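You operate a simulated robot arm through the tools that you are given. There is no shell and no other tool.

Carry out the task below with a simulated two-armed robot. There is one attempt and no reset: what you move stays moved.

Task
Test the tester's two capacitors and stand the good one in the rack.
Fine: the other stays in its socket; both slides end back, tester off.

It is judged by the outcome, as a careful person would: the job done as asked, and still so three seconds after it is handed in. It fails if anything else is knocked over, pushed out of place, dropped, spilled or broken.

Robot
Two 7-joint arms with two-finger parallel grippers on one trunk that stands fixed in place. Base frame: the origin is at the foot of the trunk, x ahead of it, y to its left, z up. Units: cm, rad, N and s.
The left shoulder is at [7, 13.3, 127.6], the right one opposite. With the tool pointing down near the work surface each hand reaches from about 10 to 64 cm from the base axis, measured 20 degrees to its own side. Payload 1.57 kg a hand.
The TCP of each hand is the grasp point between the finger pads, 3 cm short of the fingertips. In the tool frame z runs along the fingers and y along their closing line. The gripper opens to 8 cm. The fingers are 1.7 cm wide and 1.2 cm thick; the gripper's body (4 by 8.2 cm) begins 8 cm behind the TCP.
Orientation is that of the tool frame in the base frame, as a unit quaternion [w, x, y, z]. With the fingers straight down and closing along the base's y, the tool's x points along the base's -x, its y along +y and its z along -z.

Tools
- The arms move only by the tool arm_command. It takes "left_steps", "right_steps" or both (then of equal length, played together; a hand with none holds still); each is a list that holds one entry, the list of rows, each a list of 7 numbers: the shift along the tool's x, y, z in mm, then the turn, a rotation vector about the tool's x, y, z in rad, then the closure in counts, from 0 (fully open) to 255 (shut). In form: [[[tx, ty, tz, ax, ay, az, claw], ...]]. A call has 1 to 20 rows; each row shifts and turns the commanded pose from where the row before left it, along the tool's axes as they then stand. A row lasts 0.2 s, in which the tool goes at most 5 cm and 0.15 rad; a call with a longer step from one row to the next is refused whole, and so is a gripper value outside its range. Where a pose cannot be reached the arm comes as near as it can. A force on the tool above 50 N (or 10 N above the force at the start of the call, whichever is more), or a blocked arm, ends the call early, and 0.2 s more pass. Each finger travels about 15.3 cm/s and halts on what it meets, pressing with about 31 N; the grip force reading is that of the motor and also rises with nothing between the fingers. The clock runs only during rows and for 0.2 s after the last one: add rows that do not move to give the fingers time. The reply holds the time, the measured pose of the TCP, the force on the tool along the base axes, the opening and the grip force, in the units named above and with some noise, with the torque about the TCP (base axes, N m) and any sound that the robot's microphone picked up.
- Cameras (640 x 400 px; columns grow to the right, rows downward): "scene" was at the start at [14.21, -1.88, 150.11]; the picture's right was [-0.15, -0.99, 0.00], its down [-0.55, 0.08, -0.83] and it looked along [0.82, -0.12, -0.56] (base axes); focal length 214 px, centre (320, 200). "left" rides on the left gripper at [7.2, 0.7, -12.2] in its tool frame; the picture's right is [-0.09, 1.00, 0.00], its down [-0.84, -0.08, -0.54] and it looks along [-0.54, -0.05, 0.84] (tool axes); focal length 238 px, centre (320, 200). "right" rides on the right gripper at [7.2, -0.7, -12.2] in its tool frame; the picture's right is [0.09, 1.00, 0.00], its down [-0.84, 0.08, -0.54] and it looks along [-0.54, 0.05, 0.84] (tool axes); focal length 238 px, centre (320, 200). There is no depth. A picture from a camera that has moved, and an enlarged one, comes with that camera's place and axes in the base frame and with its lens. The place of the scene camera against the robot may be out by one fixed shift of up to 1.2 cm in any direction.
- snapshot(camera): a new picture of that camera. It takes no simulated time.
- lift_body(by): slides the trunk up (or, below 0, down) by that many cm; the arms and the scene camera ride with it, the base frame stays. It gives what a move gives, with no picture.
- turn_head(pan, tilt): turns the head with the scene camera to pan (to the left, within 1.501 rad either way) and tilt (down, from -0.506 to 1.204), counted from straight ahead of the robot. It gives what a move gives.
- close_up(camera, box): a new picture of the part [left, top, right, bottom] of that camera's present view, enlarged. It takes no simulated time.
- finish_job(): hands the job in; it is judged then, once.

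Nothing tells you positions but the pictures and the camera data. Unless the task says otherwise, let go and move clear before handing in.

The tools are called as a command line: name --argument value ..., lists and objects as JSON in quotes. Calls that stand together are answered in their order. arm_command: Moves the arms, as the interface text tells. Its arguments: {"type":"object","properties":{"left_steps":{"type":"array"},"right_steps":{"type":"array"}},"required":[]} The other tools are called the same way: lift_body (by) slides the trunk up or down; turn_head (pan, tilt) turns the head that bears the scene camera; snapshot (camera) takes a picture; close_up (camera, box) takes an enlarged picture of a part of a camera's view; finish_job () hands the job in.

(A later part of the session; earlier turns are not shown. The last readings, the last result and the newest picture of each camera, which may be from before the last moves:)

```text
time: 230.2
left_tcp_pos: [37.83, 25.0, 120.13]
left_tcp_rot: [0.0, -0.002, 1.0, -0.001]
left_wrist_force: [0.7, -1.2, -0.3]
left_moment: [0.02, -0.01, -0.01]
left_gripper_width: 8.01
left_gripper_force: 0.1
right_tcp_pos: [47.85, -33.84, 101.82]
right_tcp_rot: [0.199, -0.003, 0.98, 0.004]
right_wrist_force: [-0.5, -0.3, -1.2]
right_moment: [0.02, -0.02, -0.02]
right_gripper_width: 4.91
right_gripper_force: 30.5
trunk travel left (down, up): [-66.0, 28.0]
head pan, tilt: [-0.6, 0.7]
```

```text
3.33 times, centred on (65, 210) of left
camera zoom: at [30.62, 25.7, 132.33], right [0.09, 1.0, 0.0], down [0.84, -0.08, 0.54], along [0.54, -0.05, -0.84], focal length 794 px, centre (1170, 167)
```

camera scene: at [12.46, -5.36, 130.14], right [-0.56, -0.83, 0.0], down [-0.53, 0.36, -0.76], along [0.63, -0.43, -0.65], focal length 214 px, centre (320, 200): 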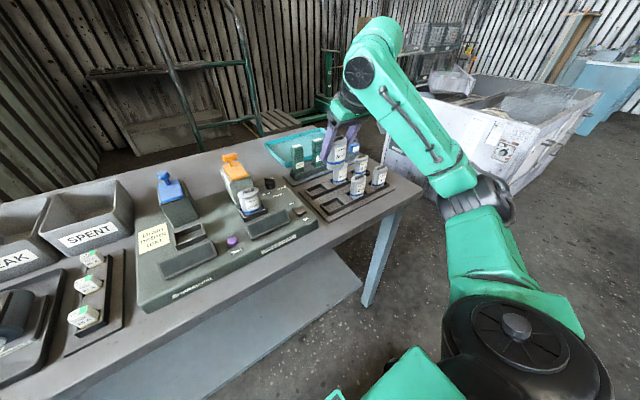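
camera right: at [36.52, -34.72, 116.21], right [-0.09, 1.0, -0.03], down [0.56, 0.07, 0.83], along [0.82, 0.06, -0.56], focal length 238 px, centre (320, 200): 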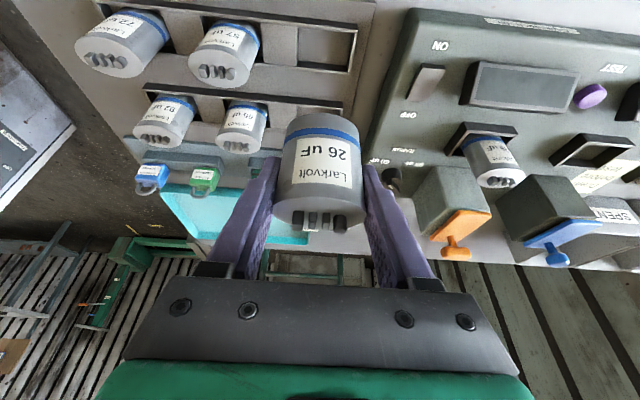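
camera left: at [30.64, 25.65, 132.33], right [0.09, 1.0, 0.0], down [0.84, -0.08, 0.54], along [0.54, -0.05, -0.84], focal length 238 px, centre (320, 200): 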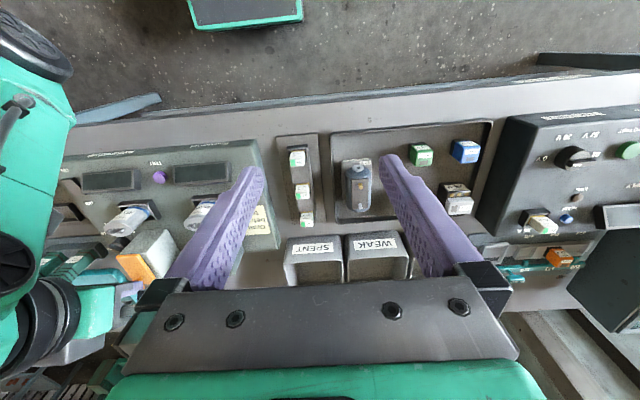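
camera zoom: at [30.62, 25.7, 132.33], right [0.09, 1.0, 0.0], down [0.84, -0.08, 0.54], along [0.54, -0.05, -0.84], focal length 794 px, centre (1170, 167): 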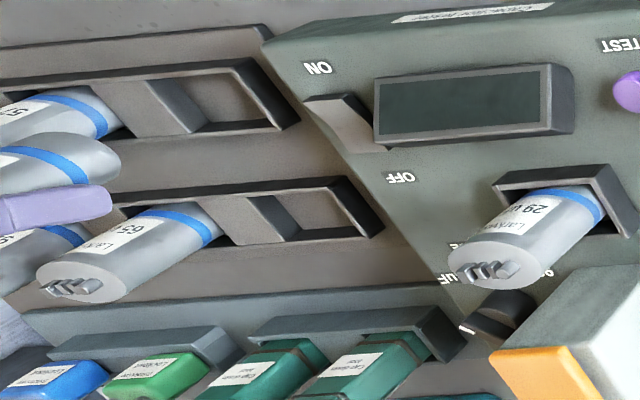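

The pocket centre is about (47.5, −34.1) and the cap is a few mm forward of it. Shifting back 3 mm and lowering to just above the walls.

arm_command --right_steps '[[[9.6, 0.3, 18.8, 0, 0, 0, 255], [7.6, 0, 15, 0, 0, 0, 255], [0, 0, 0, 0, 0, 0, 255]]]'

close_up --camera "right" --box '[240, 20, 400, 180]'

close_up --camera "scene" --box '[310, 145, 390, 215]'

close_up --camera "left" --box '[0, 140, 80, 210]'

```text
time: 231.1
left_tcp_pos: [37.79, 25.06, 120.13]
left_tcp_rot: [0.001, -0.001, 1.0, -0.001]
left_wrist_force: [0.7, -0.2, -0.8]
left_moment: [0.03, 0.0, -0.02]
left_gripper_width: 8.0
left_gripper_force: 0.1
right_tcp_pos: [47.63, -33.92, 98.05]
right_tcp_rot: [0.199, -0.002, 0.98, 0.003]
right_wrist_force: [-0.1, -1.3, -1.5]
right_moment: [0.0, 0.0, -0.01]
right_gripper_width: 4.9
right_gripper_force: 30.8
trunk travel left (down, up): [-66.0, 28.0]
head pan, tilt: [-0.6, 0.7]
```

```text
2.50 times, centred on (320, 100) of right
camera zoom: at [36.18, -34.68, 106.36], right [-0.09, 1.0, -0.03], down [0.56, 0.07, 0.83], along [0.82, 0.06, -0.56], focal length 596 px, centre (320, 450)
```

zoom: 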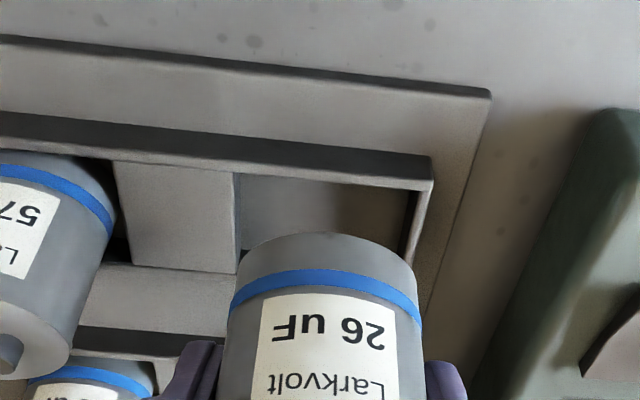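

```text
5.71 times, centred on (350, 180) of scene
camera zoom: at [12.47, -5.34, 130.14], right [-0.56, -0.83, 0.0], down [-0.53, 0.36, -0.76], along [0.63, -0.43, -0.64], focal length 1226 px, centre (149, 314)
```

zoom: 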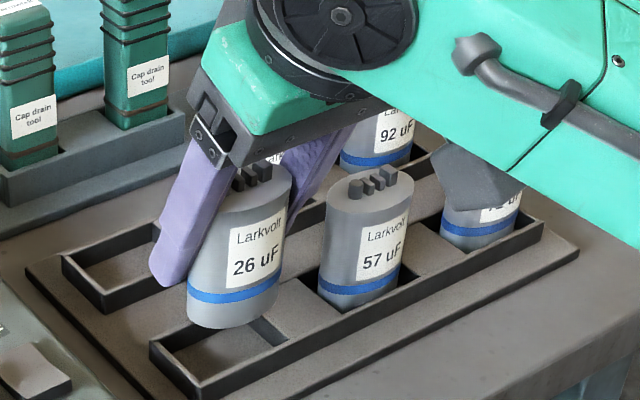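

```text
5.71 times, centred on (40, 175) of left
camera zoom: at [30.62, 25.71, 132.32], right [0.09, 1.0, 0.0], down [0.84, -0.08, 0.54], along [0.54, -0.05, -0.84], focal length 1362 px, centre (1920, 343)
```

zoom: 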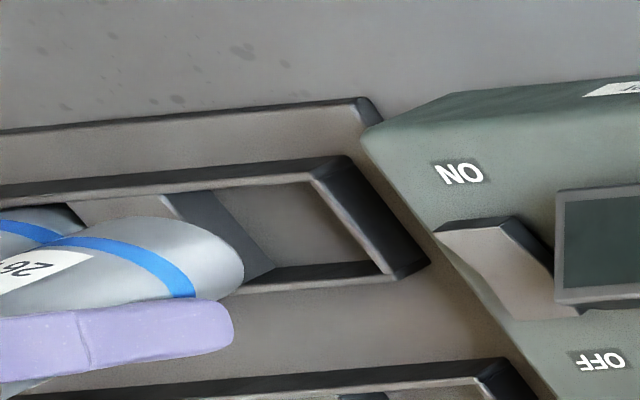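

snapshot --camera "right"

close_up --camera "scene" --box '[325, 155, 375, 205]'

```text
taken
camera right: at [36.18, -34.68, 106.36], right [-0.09, 1.0, -0.03], down [0.56, 0.07, 0.83], along [0.82, 0.06, -0.56], focal length 238 px, centre (320, 200)
```

right: 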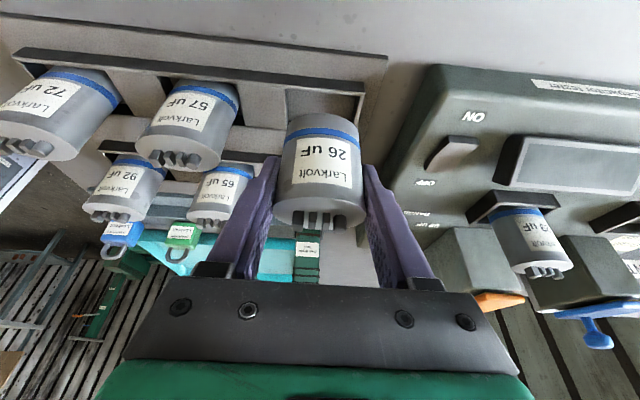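

```text
8.00 times, centred on (350, 180) of scene
camera zoom: at [12.47, -5.34, 130.14], right [-0.56, -0.83, 0.0], down [-0.53, 0.36, -0.76], along [0.63, -0.43, -0.64], focal length 1716 px, centre (80, 360)
```

zoom: 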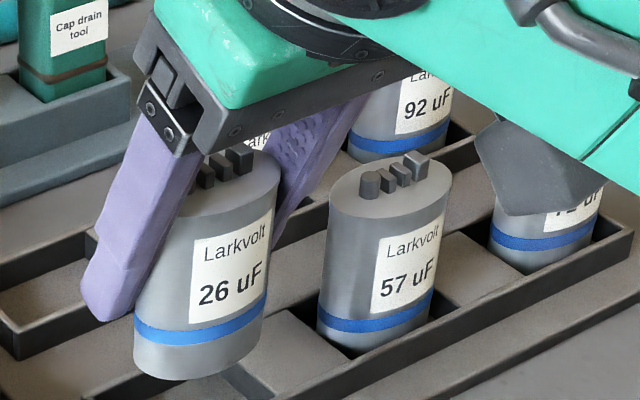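

Compared with the neighbouring cap, the 26 uF leans slightly, with its foot toward +x. I'll rotate the hand 0.12 rad to stand it upright and re-check.

arm_command --right_steps '[[[-4, 0, -2, 0, 0.06, 0, 255], [0, 0, 0, 0, 0.06, 0, 255], [0, 0, 0, 0, 0, 0, 255]]]'

close_up --camera "scene" --box '[325, 155, 375, 205]'

close_up --camera "right" --box '[240, 20, 400, 180]'

```text
time: 231.8
left_tcp_pos: [37.67, 25.07, 120.15]
left_tcp_rot: [0.001, 0.0, 1.0, 0.0]
left_wrist_force: [0.4, -0.2, -0.7]
left_moment: [0.0, -0.01, -0.01]
left_gripper_width: 8.02
left_gripper_force: 0.1
right_tcp_pos: [47.78, -33.99, 98.43]
right_tcp_rot: [0.139, -0.002, 0.99, 0.004]
right_wrist_force: [0.1, 0.6, -0.2]
right_moment: [0.01, -0.02, -0.01]
right_gripper_width: 4.88
right_gripper_force: 30.8
trunk travel left (down, up): [-66.0, 28.0]
head pan, tilt: [-0.6, 0.7]
```

```text
8.00 times, centred on (350, 180) of scene
camera zoom: at [12.42, -5.38, 130.15], right [-0.56, -0.83, 0.0], down [-0.53, 0.36, -0.76], along [0.63, -0.43, -0.64], focal length 1716 px, centre (80, 360)
```

zoom: 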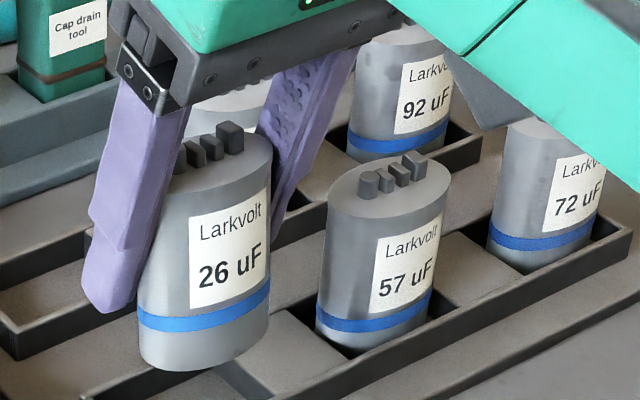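

```text
2.50 times, centred on (320, 100) of right
camera zoom: at [37.51, -34.76, 108.08], right [-0.09, 1.0, -0.02], down [0.65, 0.08, 0.75], along [0.75, 0.06, -0.66], focal length 596 px, centre (320, 450)
```

zoom: 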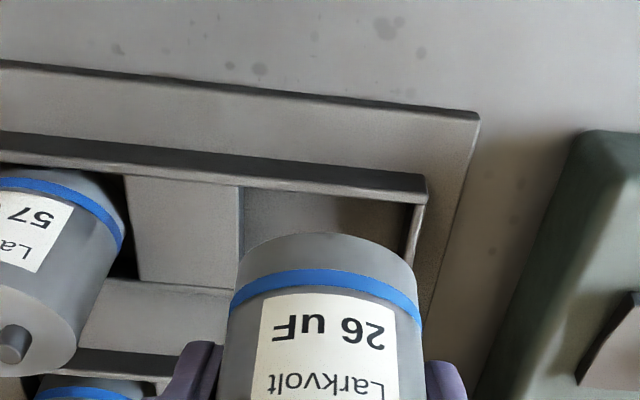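

close_up --camera "scene" --box '[328, 160, 352, 202]'

close_up --camera "scene" --box '[350, 160, 374, 202]'

close_up --camera "left" --box '[0, 140, 70, 200]'

```text
9.52 times, centred on (340, 181) of scene
camera zoom: at [12.42, -5.38, 130.15], right [-0.56, -0.83, 0.0], down [-0.53, 0.36, -0.76], along [0.63, -0.43, -0.64], focal length 2043 px, centre (130, 381)
```

zoom: 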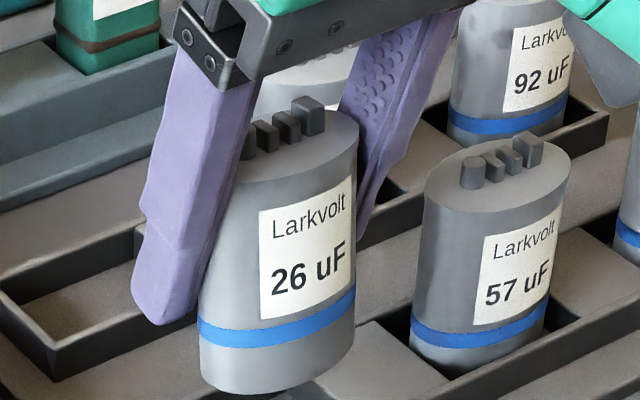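

```text
9.52 times, centred on (362, 181) of scene
camera zoom: at [12.42, -5.38, 130.15], right [-0.56, -0.83, 0.0], down [-0.53, 0.36, -0.76], along [0.63, -0.43, -0.64], focal length 2043 px, centre (-80, 381)
```

zoom: 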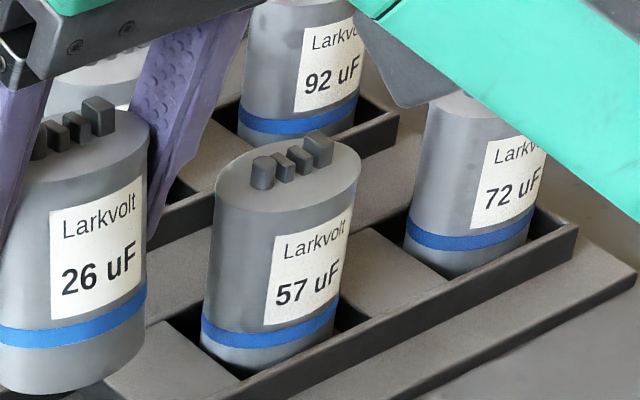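

```text
6.67 times, centred on (35, 170) of left
camera zoom: at [30.57, 25.67, 132.35], right [0.09, 1.0, 0.0], down [0.84, -0.08, 0.54], along [0.54, -0.05, -0.84], focal length 1589 px, centre (2220, 400)
```

zoom: 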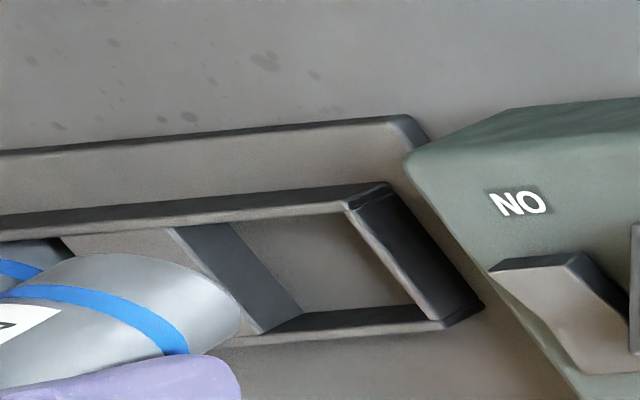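

The label edges show it was upright before; my correction overdid it. I'll rotate back.

arm_command --right_steps '[[[0, 0, 0, 0, -0.06, 0, 255], [4, 0, 2, 0, -0.055, 0, 255], [0, 0, 0, 0, 0, 0, 255]]]'

close_up --camera "scene" --box '[328, 160, 352, 202]'

close_up --camera "right" --box '[240, 20, 400, 180]'

```text
time: 232.7
left_tcp_pos: [37.87, 25.05, 120.02]
left_tcp_rot: [0.0, -0.001, 1.0, -0.001]
left_wrist_force: [0.5, 0.2, 0.0]
left_moment: [0.02, 0.01, -0.05]
left_gripper_width: 8.01
left_gripper_force: 0.1
right_tcp_pos: [47.51, -33.96, 98.14]
right_tcp_rot: [0.196, -0.002, 0.981, 0.004]
right_wrist_force: [0.0, 0.2, -2.4]
right_moment: [-0.03, -0.01, 0.0]
right_gripper_width: 4.88
right_gripper_force: 30.2
trunk travel left (down, up): [-66.0, 28.0]
head pan, tilt: [-0.6, 0.7]
```

```text
9.52 times, centred on (340, 181) of scene
camera zoom: at [12.52, -5.33, 130.14], right [-0.56, -0.83, 0.0], down [-0.53, 0.36, -0.76], along [0.63, -0.43, -0.64], focal length 2043 px, centre (130, 381)
```

zoom: 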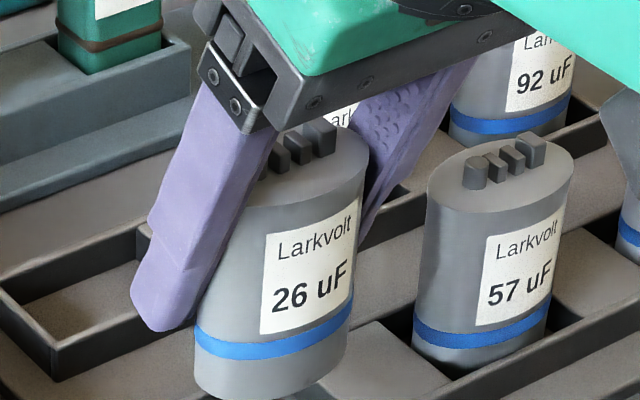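

```text
2.50 times, centred on (320, 100) of right
camera zoom: at [36.26, -34.69, 106.52], right [-0.09, 1.0, -0.03], down [0.56, 0.07, 0.82], along [0.82, 0.06, -0.57], focal length 596 px, centre (320, 450)
```

zoom: 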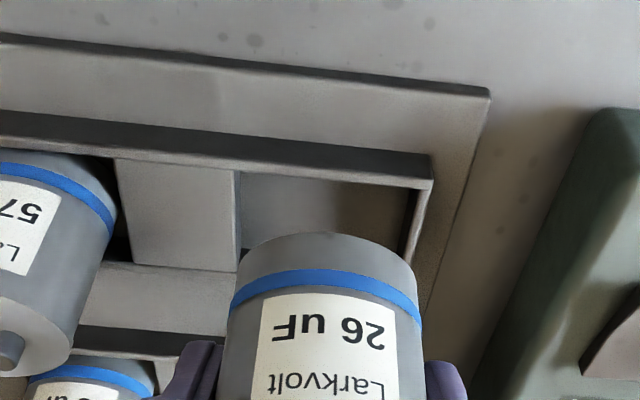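

Upright again, and the cap is within a couple of mm of the pocket centre. Lowering to the wall tops.

arm_command --right_steps '[[[3.0, 0, 7.0, 0, 0, 0, 255], [3.9, 0, 8.0, 0, 0, 0, 255], [0, 0, 0, 0, 0, 0, 255]]]'

close_up --camera "right" --box '[240, 20, 400, 180]'

close_up --camera "scene" --box '[325, 160, 375, 210]'

close_up --camera "left" --box '[0, 140, 70, 200]'

```text
time: 233.4
left_tcp_pos: [37.86, 25.1, 120.14]
left_tcp_rot: [-0.001, -0.001, 1.0, 0.0]
left_wrist_force: [0.0, -0.4, -0.6]
left_moment: [0.04, 0.01, -0.01]
left_gripper_width: 8.0
left_gripper_force: 0.1
right_tcp_pos: [47.53, -34.07, 96.53]
right_tcp_rot: [0.196, -0.002, 0.981, 0.004]
right_wrist_force: [0.3, 0.9, -1.1]
right_moment: [-0.03, 0.01, -0.01]
right_gripper_width: 4.91
right_gripper_force: 31.0
trunk travel left (down, up): [-66.0, 28.0]
head pan, tilt: [-0.6, 0.7]
```

```text
2.50 times, centred on (320, 100) of right
camera zoom: at [36.14, -34.74, 104.87], right [-0.09, 1.0, -0.03], down [0.56, 0.07, 0.82], along [0.82, 0.06, -0.57], focal length 596 px, centre (320, 450)
```

zoom: 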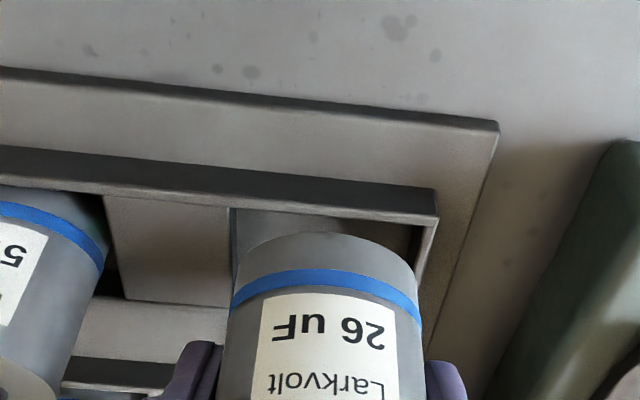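

```text
8.00 times, centred on (350, 185) of scene
camera zoom: at [12.46, -5.35, 130.15], right [-0.56, -0.83, 0.0], down [-0.53, 0.36, -0.76], along [0.63, -0.43, -0.64], focal length 1716 px, centre (80, 320)
```

zoom: 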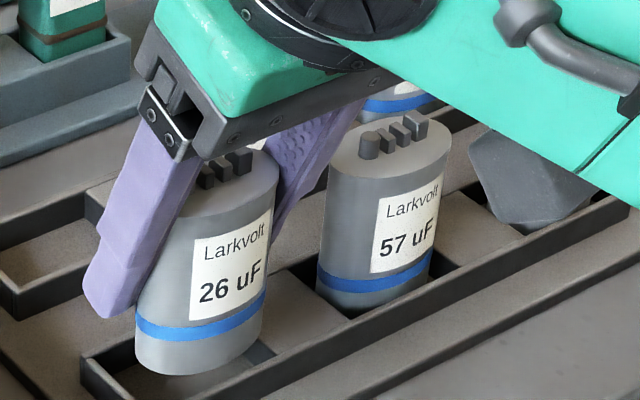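

```text
6.67 times, centred on (35, 170) of left
camera zoom: at [30.61, 25.7, 132.33], right [0.09, 1.0, 0.0], down [0.84, -0.08, 0.54], along [0.54, -0.05, -0.84], focal length 1589 px, centre (2220, 400)
```

zoom: 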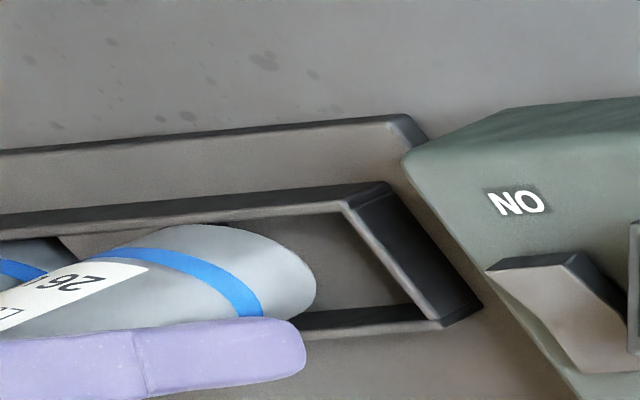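

The cap's foot lines up inside the pocket opening with a few mm to spare. Lowering in small steps with force checks.

arm_command --right_steps '[[[2.1, -0.3, 2.4, 0, 0, 0, 255], [1.2, 0, 2.8, 0, 0, 0, 255], [0, 0, 0, 0, 0, 0, 255]]]'

close_up --camera "right" --box '[240, 20, 400, 180]'

```text
time: 234.2
left_tcp_pos: [37.76, 25.13, 119.98]
left_tcp_rot: [0.0, -0.002, 1.0, -0.001]
left_wrist_force: [-0.5, -0.2, 0.8]
left_moment: [-0.01, -0.04, -0.06]
left_gripper_width: 8.0
left_gripper_force: 0.1
right_tcp_pos: [47.3, -33.95, 95.9]
right_tcp_rot: [0.196, -0.002, 0.981, 0.004]
right_wrist_force: [0.2, -0.3, -0.8]
right_moment: [0.0, -0.01, 0.01]
right_gripper_width: 4.9
right_gripper_force: 30.6
trunk travel left (down, up): [-66.0, 28.0]
head pan, tilt: [-0.6, 0.7]
```

```text
2.50 times, centred on (320, 100) of right
camera zoom: at [36.05, -34.74, 104.24], right [-0.09, 1.0, -0.03], down [0.56, 0.07, 0.82], along [0.82, 0.06, -0.57], focal length 596 px, centre (320, 450)
```

zoom: 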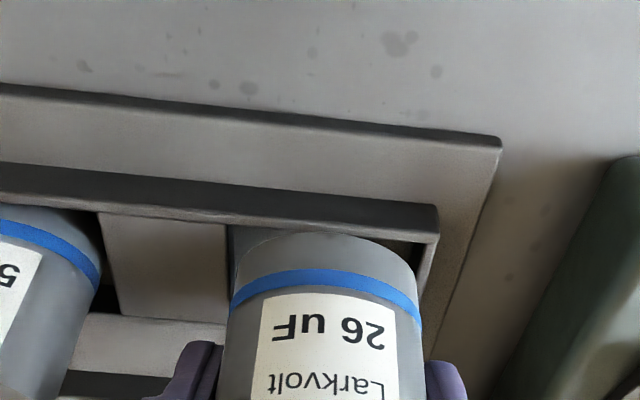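

arm_command --right_steps '[[[1.2, 0, 2.8, 0, 0, 0, 255], [1.2, 0, 2.8, 0, 0, 0, 255], [0, 0, 0, 0, 0, 0, 255]]]'

close_up --camera "right" --box '[240, 20, 400, 180]'

```text
time: 235.1
left_tcp_pos: [37.8, 24.97, 120.2]
left_tcp_rot: [0.0, -0.001, 1.0, 0.0]
left_wrist_force: [0.7, 0.2, 0.8]
left_moment: [0.05, 0.01, 0.0]
left_gripper_width: 8.0
left_gripper_force: 0.0
right_tcp_pos: [47.27, -33.88, 95.21]
right_tcp_rot: [0.196, -0.003, 0.981, 0.003]
right_wrist_force: [-0.4, 0.2, -1.1]
right_moment: [0.03, -0.02, 0.0]
right_gripper_width: 4.89
right_gripper_force: 31.0
trunk travel left (down, up): [-66.0, 28.0]
head pan, tilt: [-0.6, 0.7]
```

```text
2.50 times, centred on (320, 100) of right
camera zoom: at [36.07, -34.72, 103.65], right [-0.09, 1.0, -0.03], down [0.56, 0.07, 0.82], along [0.82, 0.06, -0.57], focal length 596 px, centre (320, 450)
```

zoom: 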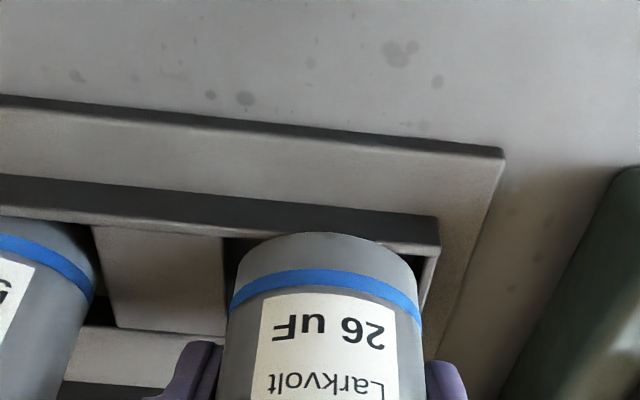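

The cap's front rim still overlaps the near wall in this view, so it is a few mm too close to the robot. I'll raise slightly, shift forward 4.5 mm, and look again.

arm_command --right_steps '[[[-1.2, 0, -2.8, 0, 0, 0, 255], [-4.1, -1, 1.8, 0, 0, 0, 255], [0, 0, 0, 0, 0, 0, 255]]]'

close_up --camera "right" --box '[240, 20, 400, 180]'

close_up --camera "scene" --box '[325, 160, 375, 210]'

close_up --camera "left" --box '[0, 140, 70, 200]'

```text
time: 235.8
left_tcp_pos: [37.72, 25.05, 120.11]
left_tcp_rot: [0.001, -0.001, 1.0, -0.001]
left_wrist_force: [-0.2, -0.5, 0.1]
left_moment: [-0.02, -0.01, 0.01]
left_gripper_width: 8.01
left_gripper_force: 0.1
right_tcp_pos: [47.93, -33.99, 95.52]
right_tcp_rot: [0.198, -0.002, 0.98, 0.004]
right_wrist_force: [0.3, 0.1, -0.9]
right_moment: [-0.02, 0.01, 0.0]
right_gripper_width: 4.92
right_gripper_force: 31.2
trunk travel left (down, up): [-66.0, 28.0]
head pan, tilt: [-0.6, 0.7]
```

```text
2.50 times, centred on (320, 100) of right
camera zoom: at [36.49, -34.82, 103.96], right [-0.09, 1.0, -0.03], down [0.56, 0.07, 0.82], along [0.82, 0.06, -0.57], focal length 596 px, centre (320, 450)
```

zoom: 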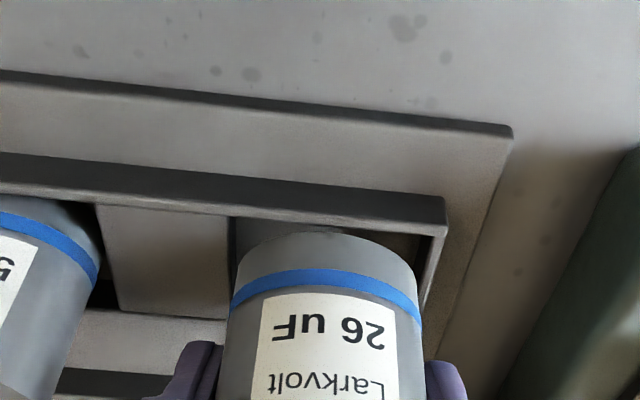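

```text
8.00 times, centred on (350, 185) of scene
camera zoom: at [12.45, -5.36, 130.15], right [-0.56, -0.83, 0.0], down [-0.53, 0.36, -0.76], along [0.63, -0.43, -0.64], focal length 1716 px, centre (80, 320)
```

zoom: 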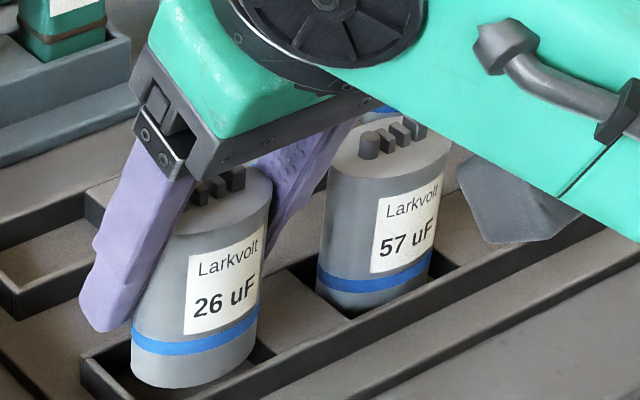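

```text
6.67 times, centred on (35, 170) of left
camera zoom: at [30.6, 25.69, 132.33], right [0.09, 1.0, 0.0], down [0.84, -0.08, 0.54], along [0.54, -0.05, -0.84], focal length 1589 px, centre (2220, 400)
```

zoom: 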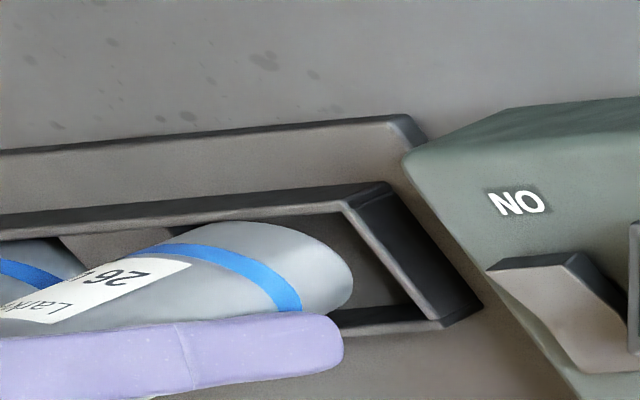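

The rim is now inside the near wall. Lowering again in small steps.

arm_command --right_steps '[[[1.2, 0, 2.8, 0, 0, 0, 255], [1.2, 0, 2.8, 0, 0, 0, 255], [0, 0, 0, 0, 0, 0, 255]]]'

close_up --camera "right" --box '[240, 20, 400, 180]'

```text
time: 236.7
left_tcp_pos: [37.61, 25.05, 120.21]
left_tcp_rot: [0.001, 0.0, 1.0, -0.001]
left_wrist_force: [0.7, 0.5, 0.9]
left_moment: [-0.01, 0.02, -0.04]
left_gripper_width: 7.99
left_gripper_force: 0.1
right_tcp_pos: [47.88, -33.87, 95.21]
right_tcp_rot: [0.2, -0.001, 0.98, 0.003]
right_wrist_force: [2.7, -2.4, 13.8]
right_moment: [-0.21, 0.09, 0.09]
right_gripper_width: 4.94
right_gripper_force: 30.8
trunk travel left (down, up): [-66.0, 28.0]
head pan, tilt: [-0.6, 0.7]
```

```text
2.50 times, centred on (320, 100) of right
camera zoom: at [36.39, -34.74, 103.56], right [-0.09, 1.0, -0.03], down [0.56, 0.08, 0.83], along [0.83, 0.06, -0.56], focal length 596 px, centre (320, 450)
```

zoom: 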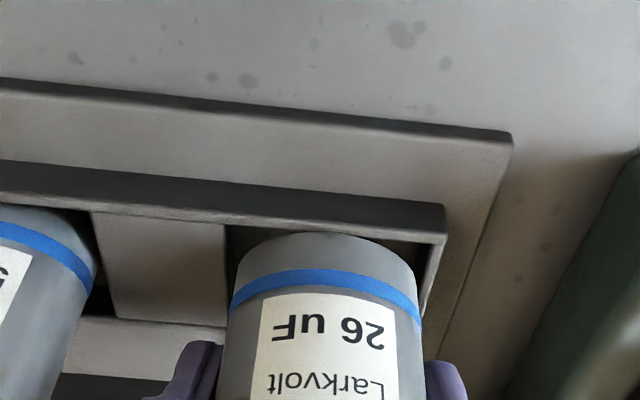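

It touched the near wall's edge. Raising 4 mm, shifting 3 mm further forward, and trying again.

arm_command --right_steps '[[[-1.9, 0, -4.6, 0, 0, 0, 255], [-2.8, 0, 1.2, 0, 0, 0, 255], [0, 0, 0, 0, 0, 0, 255]]]'

close_up --camera "right" --box '[240, 20, 400, 180]'

close_up --camera "left" --box '[10, 145, 60, 195]'

close_up --camera "scene" --box '[328, 180, 358, 210]'

```text
time: 237.4
left_tcp_pos: [37.68, 25.18, 120.21]
left_tcp_rot: [0.001, 0.0, 1.0, -0.001]
left_wrist_force: [-0.1, -0.2, 0.3]
left_moment: [0.02, 0.0, -0.04]
left_gripper_width: 7.99
left_gripper_force: 0.0
right_tcp_pos: [48.0, -34.13, 95.57]
right_tcp_rot: [0.195, -0.002, 0.981, 0.005]
right_wrist_force: [-0.4, 0.4, -0.9]
right_moment: [0.01, 0.04, -0.03]
right_gripper_width: 4.92
right_gripper_force: 30.9
trunk travel left (down, up): [-66.0, 28.0]
head pan, tilt: [-0.6, 0.7]
```

```text
2.50 times, centred on (320, 100) of right
camera zoom: at [36.77, -34.82, 103.86], right [-0.09, 1.0, -0.03], down [0.56, 0.07, 0.82], along [0.82, 0.06, -0.57], focal length 596 px, centre (320, 450)
```

zoom: 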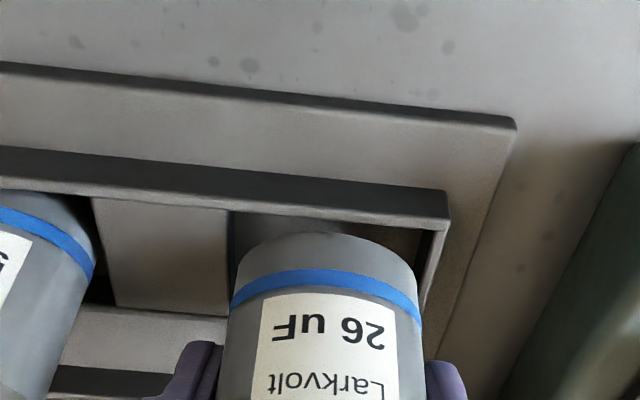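

```text
8.00 times, centred on (35, 170) of left
camera zoom: at [30.6, 25.7, 132.33], right [0.09, 1.0, 0.0], down [0.84, -0.08, 0.54], along [0.54, -0.05, -0.84], focal length 1907 px, centre (2600, 440)
```

zoom: 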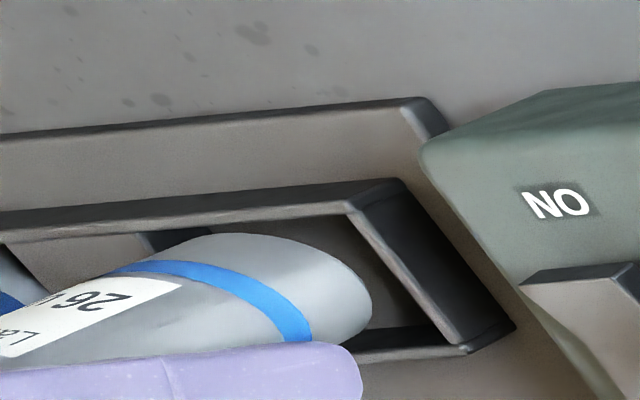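

```text
13.33 times, centred on (343, 195) of scene
camera zoom: at [12.45, -5.35, 130.14], right [-0.56, -0.83, 0.0], down [-0.53, 0.36, -0.76], along [0.63, -0.43, -0.64], focal length 2860 px, centre (13, 267)
```

zoom: 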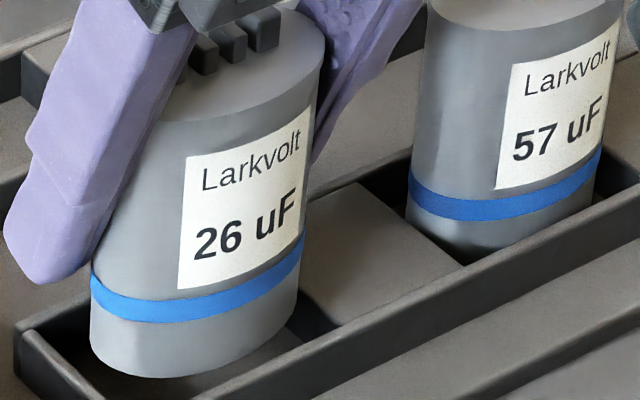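

arm_command --right_steps '[[[-1.2, 0, 0.5, 0, 0, 0, 255], [1.2, 0, 2.8, 0, 0, 0, 255], [0.8, 0, 1.8, 0, 0, 0, 255], [0, 0, 0, 0, 0, 0, 255]]]'

close_up --camera "right" --box '[240, 20, 400, 180]'

```text
time: 238.4
left_tcp_pos: [37.81, 25.08, 120.11]
left_tcp_rot: [0.0, 0.0, 1.0, 0.0]
left_wrist_force: [-0.5, 0.5, -0.4]
left_moment: [0.0, 0.03, 0.01]
left_gripper_width: 8.01
left_gripper_force: 0.1
right_tcp_pos: [48.24, -33.85, 95.02]
right_tcp_rot: [0.196, -0.003, 0.981, 0.005]
right_wrist_force: [-0.9, 0.0, -0.9]
right_moment: [0.03, 0.01, -0.02]
right_gripper_width: 4.89
right_gripper_force: 30.8
trunk travel left (down, up): [-66.0, 28.0]
head pan, tilt: [-0.6, 0.7]
```

```text
2.50 times, centred on (320, 100) of right
camera zoom: at [36.93, -34.78, 103.4], right [-0.09, 1.0, -0.03], down [0.56, 0.07, 0.82], along [0.82, 0.06, -0.57], focal length 596 px, centre (320, 450)
```

zoom: 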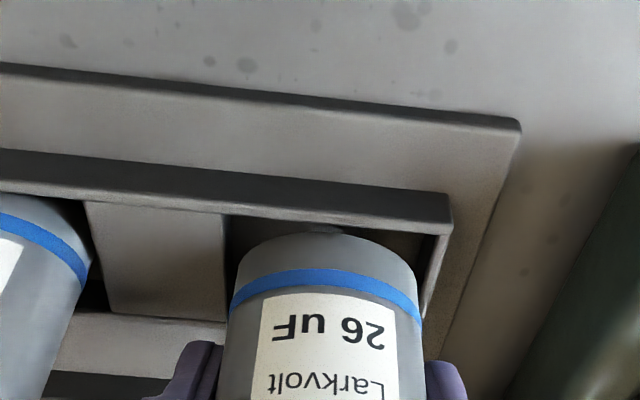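

No contact this time, and it's passing the wall top. Continuing down.

arm_command --right_steps '[[[1.2, 0, 2.8, 0, 0, 0, 255], [1.2, 0, 2.8, 0, 0, 0, 255], [0, 0, 0, 0, 0, 0, 255]]]'

close_up --camera "right" --box '[240, 20, 400, 180]'

```text
time: 239.2
left_tcp_pos: [37.85, 25.05, 120.15]
left_tcp_rot: [0.0, -0.001, 1.0, 0.001]
left_wrist_force: [-0.9, 0.9, -0.1]
left_moment: [0.01, 0.02, -0.02]
left_gripper_width: 7.99
left_gripper_force: 0.0
right_tcp_pos: [48.23, -33.94, 94.24]
right_tcp_rot: [0.197, -0.002, 0.98, 0.004]
right_wrist_force: [-0.3, 0.6, -1.7]
right_moment: [0.01, 0.02, -0.01]
right_gripper_width: 4.91
right_gripper_force: 30.8
trunk travel left (down, up): [-66.0, 28.0]
head pan, tilt: [-0.6, 0.7]
```

```text
2.50 times, centred on (320, 100) of right
camera zoom: at [36.9, -34.82, 102.76], right [-0.09, 1.0, -0.03], down [0.56, 0.07, 0.82], along [0.82, 0.06, -0.57], focal length 596 px, centre (320, 450)
```

zoom: 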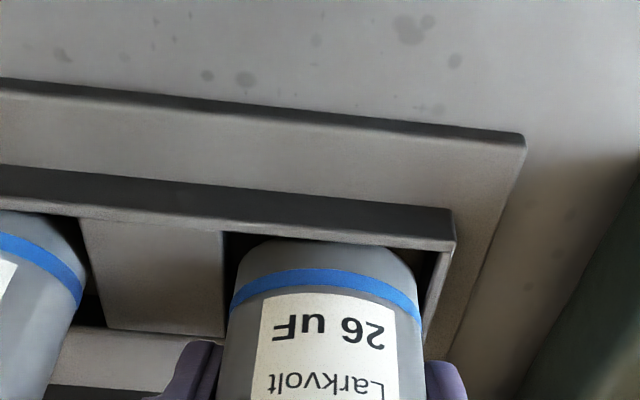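

The cap's foot is inside the pocket. Continuing to the floor.

arm_command --right_steps '[[[1.2, 0, 2.8, 0, 0, 0, 255], [0.8, 0, 1.8, 0, 0, 0, 255], [0, 0, 0, 0, 0, 0, 255]]]'

close_up --camera "scene" --box '[325, 165, 375, 215]'

close_up --camera "right" --box '[240, 20, 400, 180]'

```text
time: 240.1
left_tcp_pos: [37.7, 25.08, 120.15]
left_tcp_rot: [0.0, 0.0, 1.0, 0.0]
left_wrist_force: [0.1, 0.5, 0.5]
left_moment: [0.03, 0.01, -0.01]
left_gripper_width: 8.02
left_gripper_force: 0.0
right_tcp_pos: [48.32, -34.18, 93.84]
right_tcp_rot: [0.195, -0.002, 0.981, 0.003]
right_wrist_force: [-0.2, -0.2, -1.4]
right_moment: [0.01, 0.0, 0.01]
right_gripper_width: 4.92
right_gripper_force: 31.2
trunk travel left (down, up): [-66.0, 28.0]
head pan, tilt: [-0.6, 0.7]
```

```text
8.00 times, centred on (350, 190) of scene
camera zoom: at [12.46, -5.35, 130.14], right [-0.56, -0.83, 0.0], down [-0.53, 0.36, -0.76], along [0.63, -0.43, -0.64], focal length 1716 px, centre (80, 280)
```

zoom: 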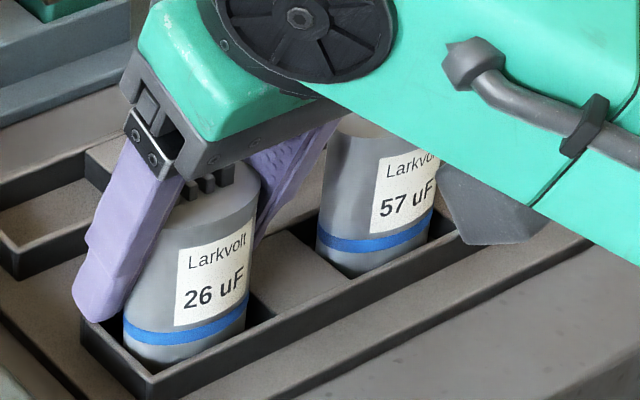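

```text
2.50 times, centred on (320, 100) of right
camera zoom: at [36.95, -34.84, 102.24], right [-0.09, 1.0, -0.03], down [0.56, 0.07, 0.82], along [0.82, 0.06, -0.57], focal length 596 px, centre (320, 450)
```

zoom: 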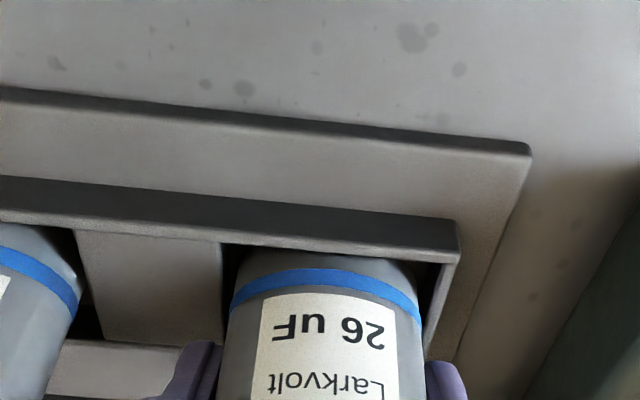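

arm_command --right_steps '[[[0.8, 0, 1.8, 0, 0, 0, 255], [0.8, 0, 1.8, 0, 0, 0, 255], [0, 0, 0, 0, 0, 0, 255]]]'

```text
time: 240.8
left_tcp_pos: [37.54, 25.21, 120.22]
left_tcp_rot: [0.001, -0.001, 1.0, 0.0]
left_wrist_force: [-0.3, -1.0, 0.2]
left_moment: [-0.01, -0.01, -0.03]
left_gripper_width: 7.97
left_gripper_force: 0.0
right_tcp_pos: [48.28, -33.94, 93.81]
right_tcp_rot: [0.201, -0.002, 0.98, 0.002]
right_wrist_force: [5.7, -4.3, 22.1]
right_moment: [-0.34, 0.07, 0.09]
right_gripper_width: 4.91
right_gripper_force: 30.9
trunk travel left (down, up): [-66.0, 28.0]
head pan, tilt: [-0.6, 0.7]
```

A firm contact. I'll ease off 2 mm and compare the cap's height with its neighbours to see whether it's on the floor.

arm_command --right_steps '[[[-0.8, 0, -1.8, 0, 0, 0, 255], [0, 0, 0, 0, 0, 0, 255]]]'

close_up --camera "scene" --box '[325, 170, 365, 210]'

close_up --camera "left" --box '[0, 140, 70, 200]'

snapshot --camera "right"

```text
time: 241.4
left_tcp_pos: [37.56, 25.16, 120.17]
left_tcp_rot: [0.001, -0.001, 1.0, -0.001]
left_wrist_force: [-0.4, 0.5, 0.2]
left_moment: [0.01, 0.02, -0.03]
left_gripper_width: 8.0
left_gripper_force: 0.1
right_tcp_pos: [48.16, -33.95, 93.73]
right_tcp_rot: [0.198, -0.002, 0.98, 0.002]
right_wrist_force: [5.7, -4.6, 18.9]
right_moment: [-0.44, 0.06, 0.13]
right_gripper_width: 4.88
right_gripper_force: 30.7
trunk travel left (down, up): [-66.0, 28.0]
head pan, tilt: [-0.6, 0.7]
```

```text
10.00 times, centred on (345, 190) of scene
camera zoom: at [12.3, -5.21, 130.17], right [-0.56, -0.83, 0.0], down [-0.53, 0.36, -0.77], along [0.63, -0.43, -0.64], focal length 2145 px, centre (70, 300)
```

zoom: 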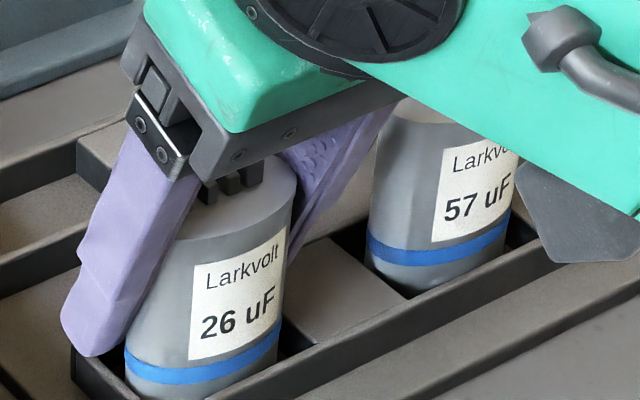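

```text
6.67 times, centred on (35, 170) of left
camera zoom: at [30.45, 25.84, 132.35], right [0.09, 1.0, 0.0], down [0.84, -0.08, 0.54], along [0.54, -0.05, -0.84], focal length 1589 px, centre (2220, 400)
```

zoom: 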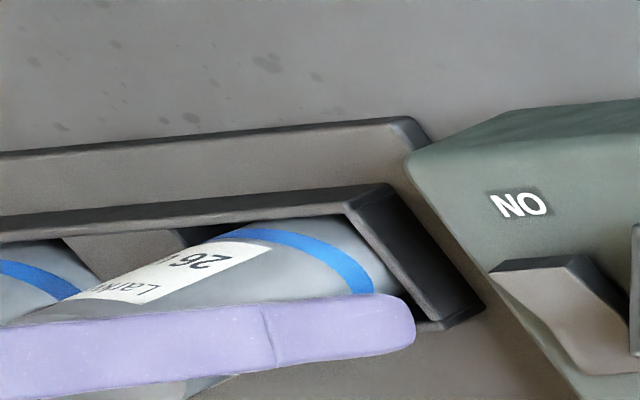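

```text
taken
camera right: at [36.81, -34.76, 102.17], right [-0.09, 1.0, -0.03], down [0.56, 0.08, 0.82], along [0.82, 0.06, -0.56], focal length 238 px, centre (320, 200)
```

right: 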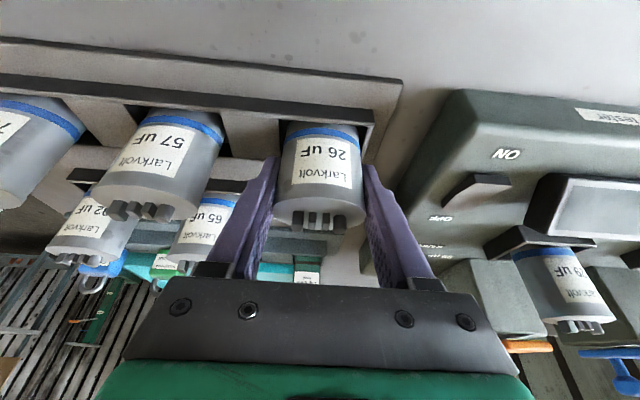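

arm_command --right_steps '[[[-0.6, 0, -1.4, 0, 0, 0, 255], [0, 0, 0, 0, 0, 0, 255]]]'

```text
time: 242.1
left_tcp_pos: [37.59, 25.09, 120.21]
left_tcp_rot: [0.001, -0.001, 1.0, -0.001]
left_wrist_force: [-0.9, -0.1, 0.0]
left_moment: [0.03, 0.01, 0.01]
left_gripper_width: 7.99
left_gripper_force: 0.0
right_tcp_pos: [48.18, -33.82, 93.81]
right_tcp_rot: [0.197, -0.002, 0.98, 0.004]
right_wrist_force: [2.7, -3.1, 13.1]
right_moment: [-0.41, 0.08, 0.1]
right_gripper_width: 4.91
right_gripper_force: 31.0
trunk travel left (down, up): [-66.0, 28.0]
head pan, tilt: [-0.6, 0.7]
```

The contact now matches the pocket floor height, so the cap is seated. Opening the fingers gently.

arm_command --right_steps '[[[-0.4, 0, -0.9, 0, 0, 0, 255], [0, 0, 0, 0, 0, 0, 90], [0, 0, 0, 0, 0, 0, 70], [0, 0, 0, 0, 0, 0, 60], [0, 0, 0, 0, 0, 0, 60]]]'

snapshot --camera "right"

close_up --camera "scene" --box '[325, 165, 375, 215]'

```text
time: 243.2
left_tcp_pos: [37.85, 25.28, 120.12]
left_tcp_rot: [0.001, -0.001, 1.0, -0.001]
left_wrist_force: [0.1, 0.1, -0.3]
left_moment: [-0.02, -0.01, 0.01]
left_gripper_width: 8.0
left_gripper_force: 0.1
right_tcp_pos: [48.27, -33.99, 93.83]
right_tcp_rot: [0.197, -0.003, 0.98, 0.003]
right_wrist_force: [-0.8, -0.1, 0.2]
right_moment: [0.03, -0.01, -0.01]
right_gripper_width: 6.13
right_gripper_force: 0.1
trunk travel left (down, up): [-66.0, 28.0]
head pan, tilt: [-0.6, 0.7]
```

```text
taken
camera right: at [36.94, -34.81, 102.25], right [-0.09, 1.0, -0.03], down [0.56, 0.07, 0.82], along [0.82, 0.06, -0.57], focal length 238 px, centre (320, 200)
```

right: 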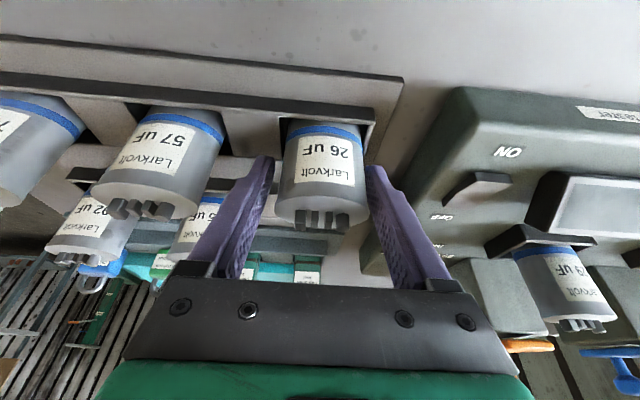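

```text
8.00 times, centred on (350, 190) of scene
camera zoom: at [12.44, -5.34, 130.15], right [-0.56, -0.83, 0.0], down [-0.53, 0.36, -0.76], along [0.63, -0.43, -0.64], focal length 1716 px, centre (80, 280)
```

zoom: 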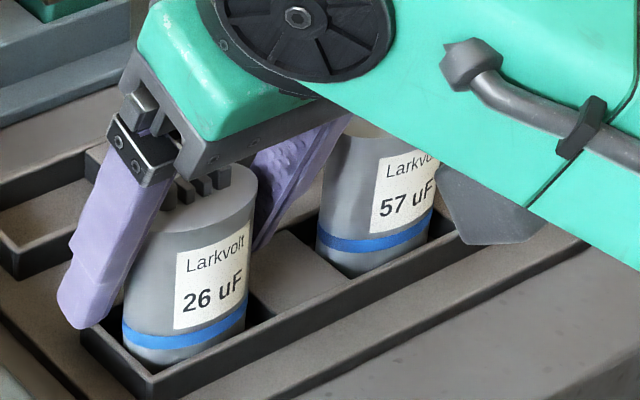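

The cap stands free and upright at its neighbours' depth. Backing the hand straight out along its fingers.

arm_command --right_steps '[[[0, 0, -10, 0, 0, 0, 60], [0, 0, -20, 0, 0, 0, 60], [0, 0, -30, 0, 0, 0, 60], [0, 0, -40, 0, 0, 0, 60], [0, 0, -40, 0, 0, 0, 60], [0, 0, 0, 0, 0, 0, 60]]]'

snapshot --camera "scene"

snapshot --camera "right"

```text
time: 244.7
left_tcp_pos: [37.8, 25.04, 120.1]
left_tcp_rot: [0.0, -0.002, 1.0, 0.0]
left_wrist_force: [0.2, -0.6, -0.5]
left_moment: [0.02, -0.01, -0.03]
left_gripper_width: 8.02
left_gripper_force: 0.0
right_tcp_pos: [42.78, -34.29, 106.91]
right_tcp_rot: [0.196, -0.002, 0.981, 0.004]
right_wrist_force: [0.0, 0.4, -0.7]
right_moment: [-0.02, -0.02, -0.03]
right_gripper_width: 6.15
right_gripper_force: 0.0
trunk travel left (down, up): [-66.0, 28.0]
head pan, tilt: [-0.6, 0.7]
```

```text
taken
camera scene: at [12.48, -5.36, 130.14], right [-0.56, -0.83, 0.0], down [-0.53, 0.36, -0.76], along [0.63, -0.43, -0.64], focal length 214 px, centre (320, 200)
```

scene: 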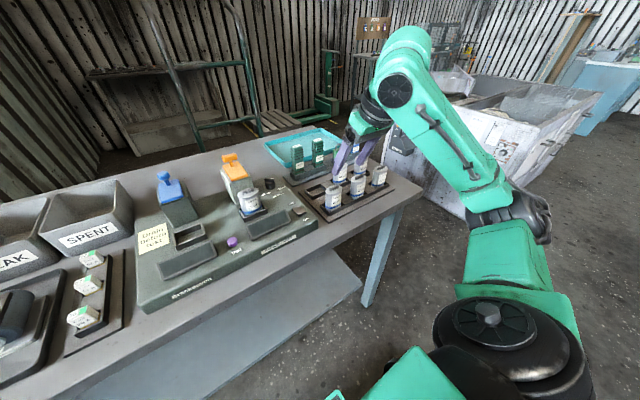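

```text
taken
camera right: at [31.4, -35.08, 115.27], right [-0.09, 1.0, -0.03], down [0.56, 0.07, 0.82], along [0.82, 0.06, -0.57], focal length 238 px, centre (320, 200)
```

right: 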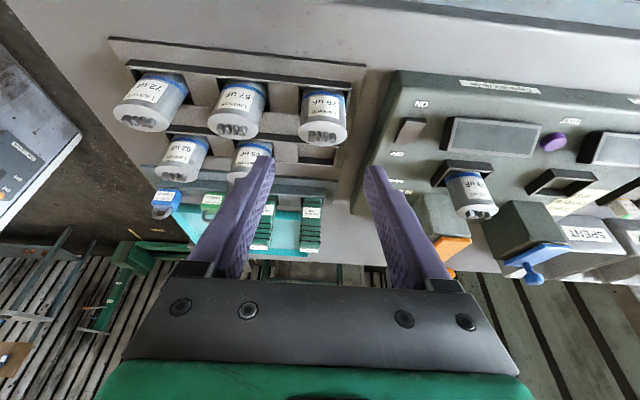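

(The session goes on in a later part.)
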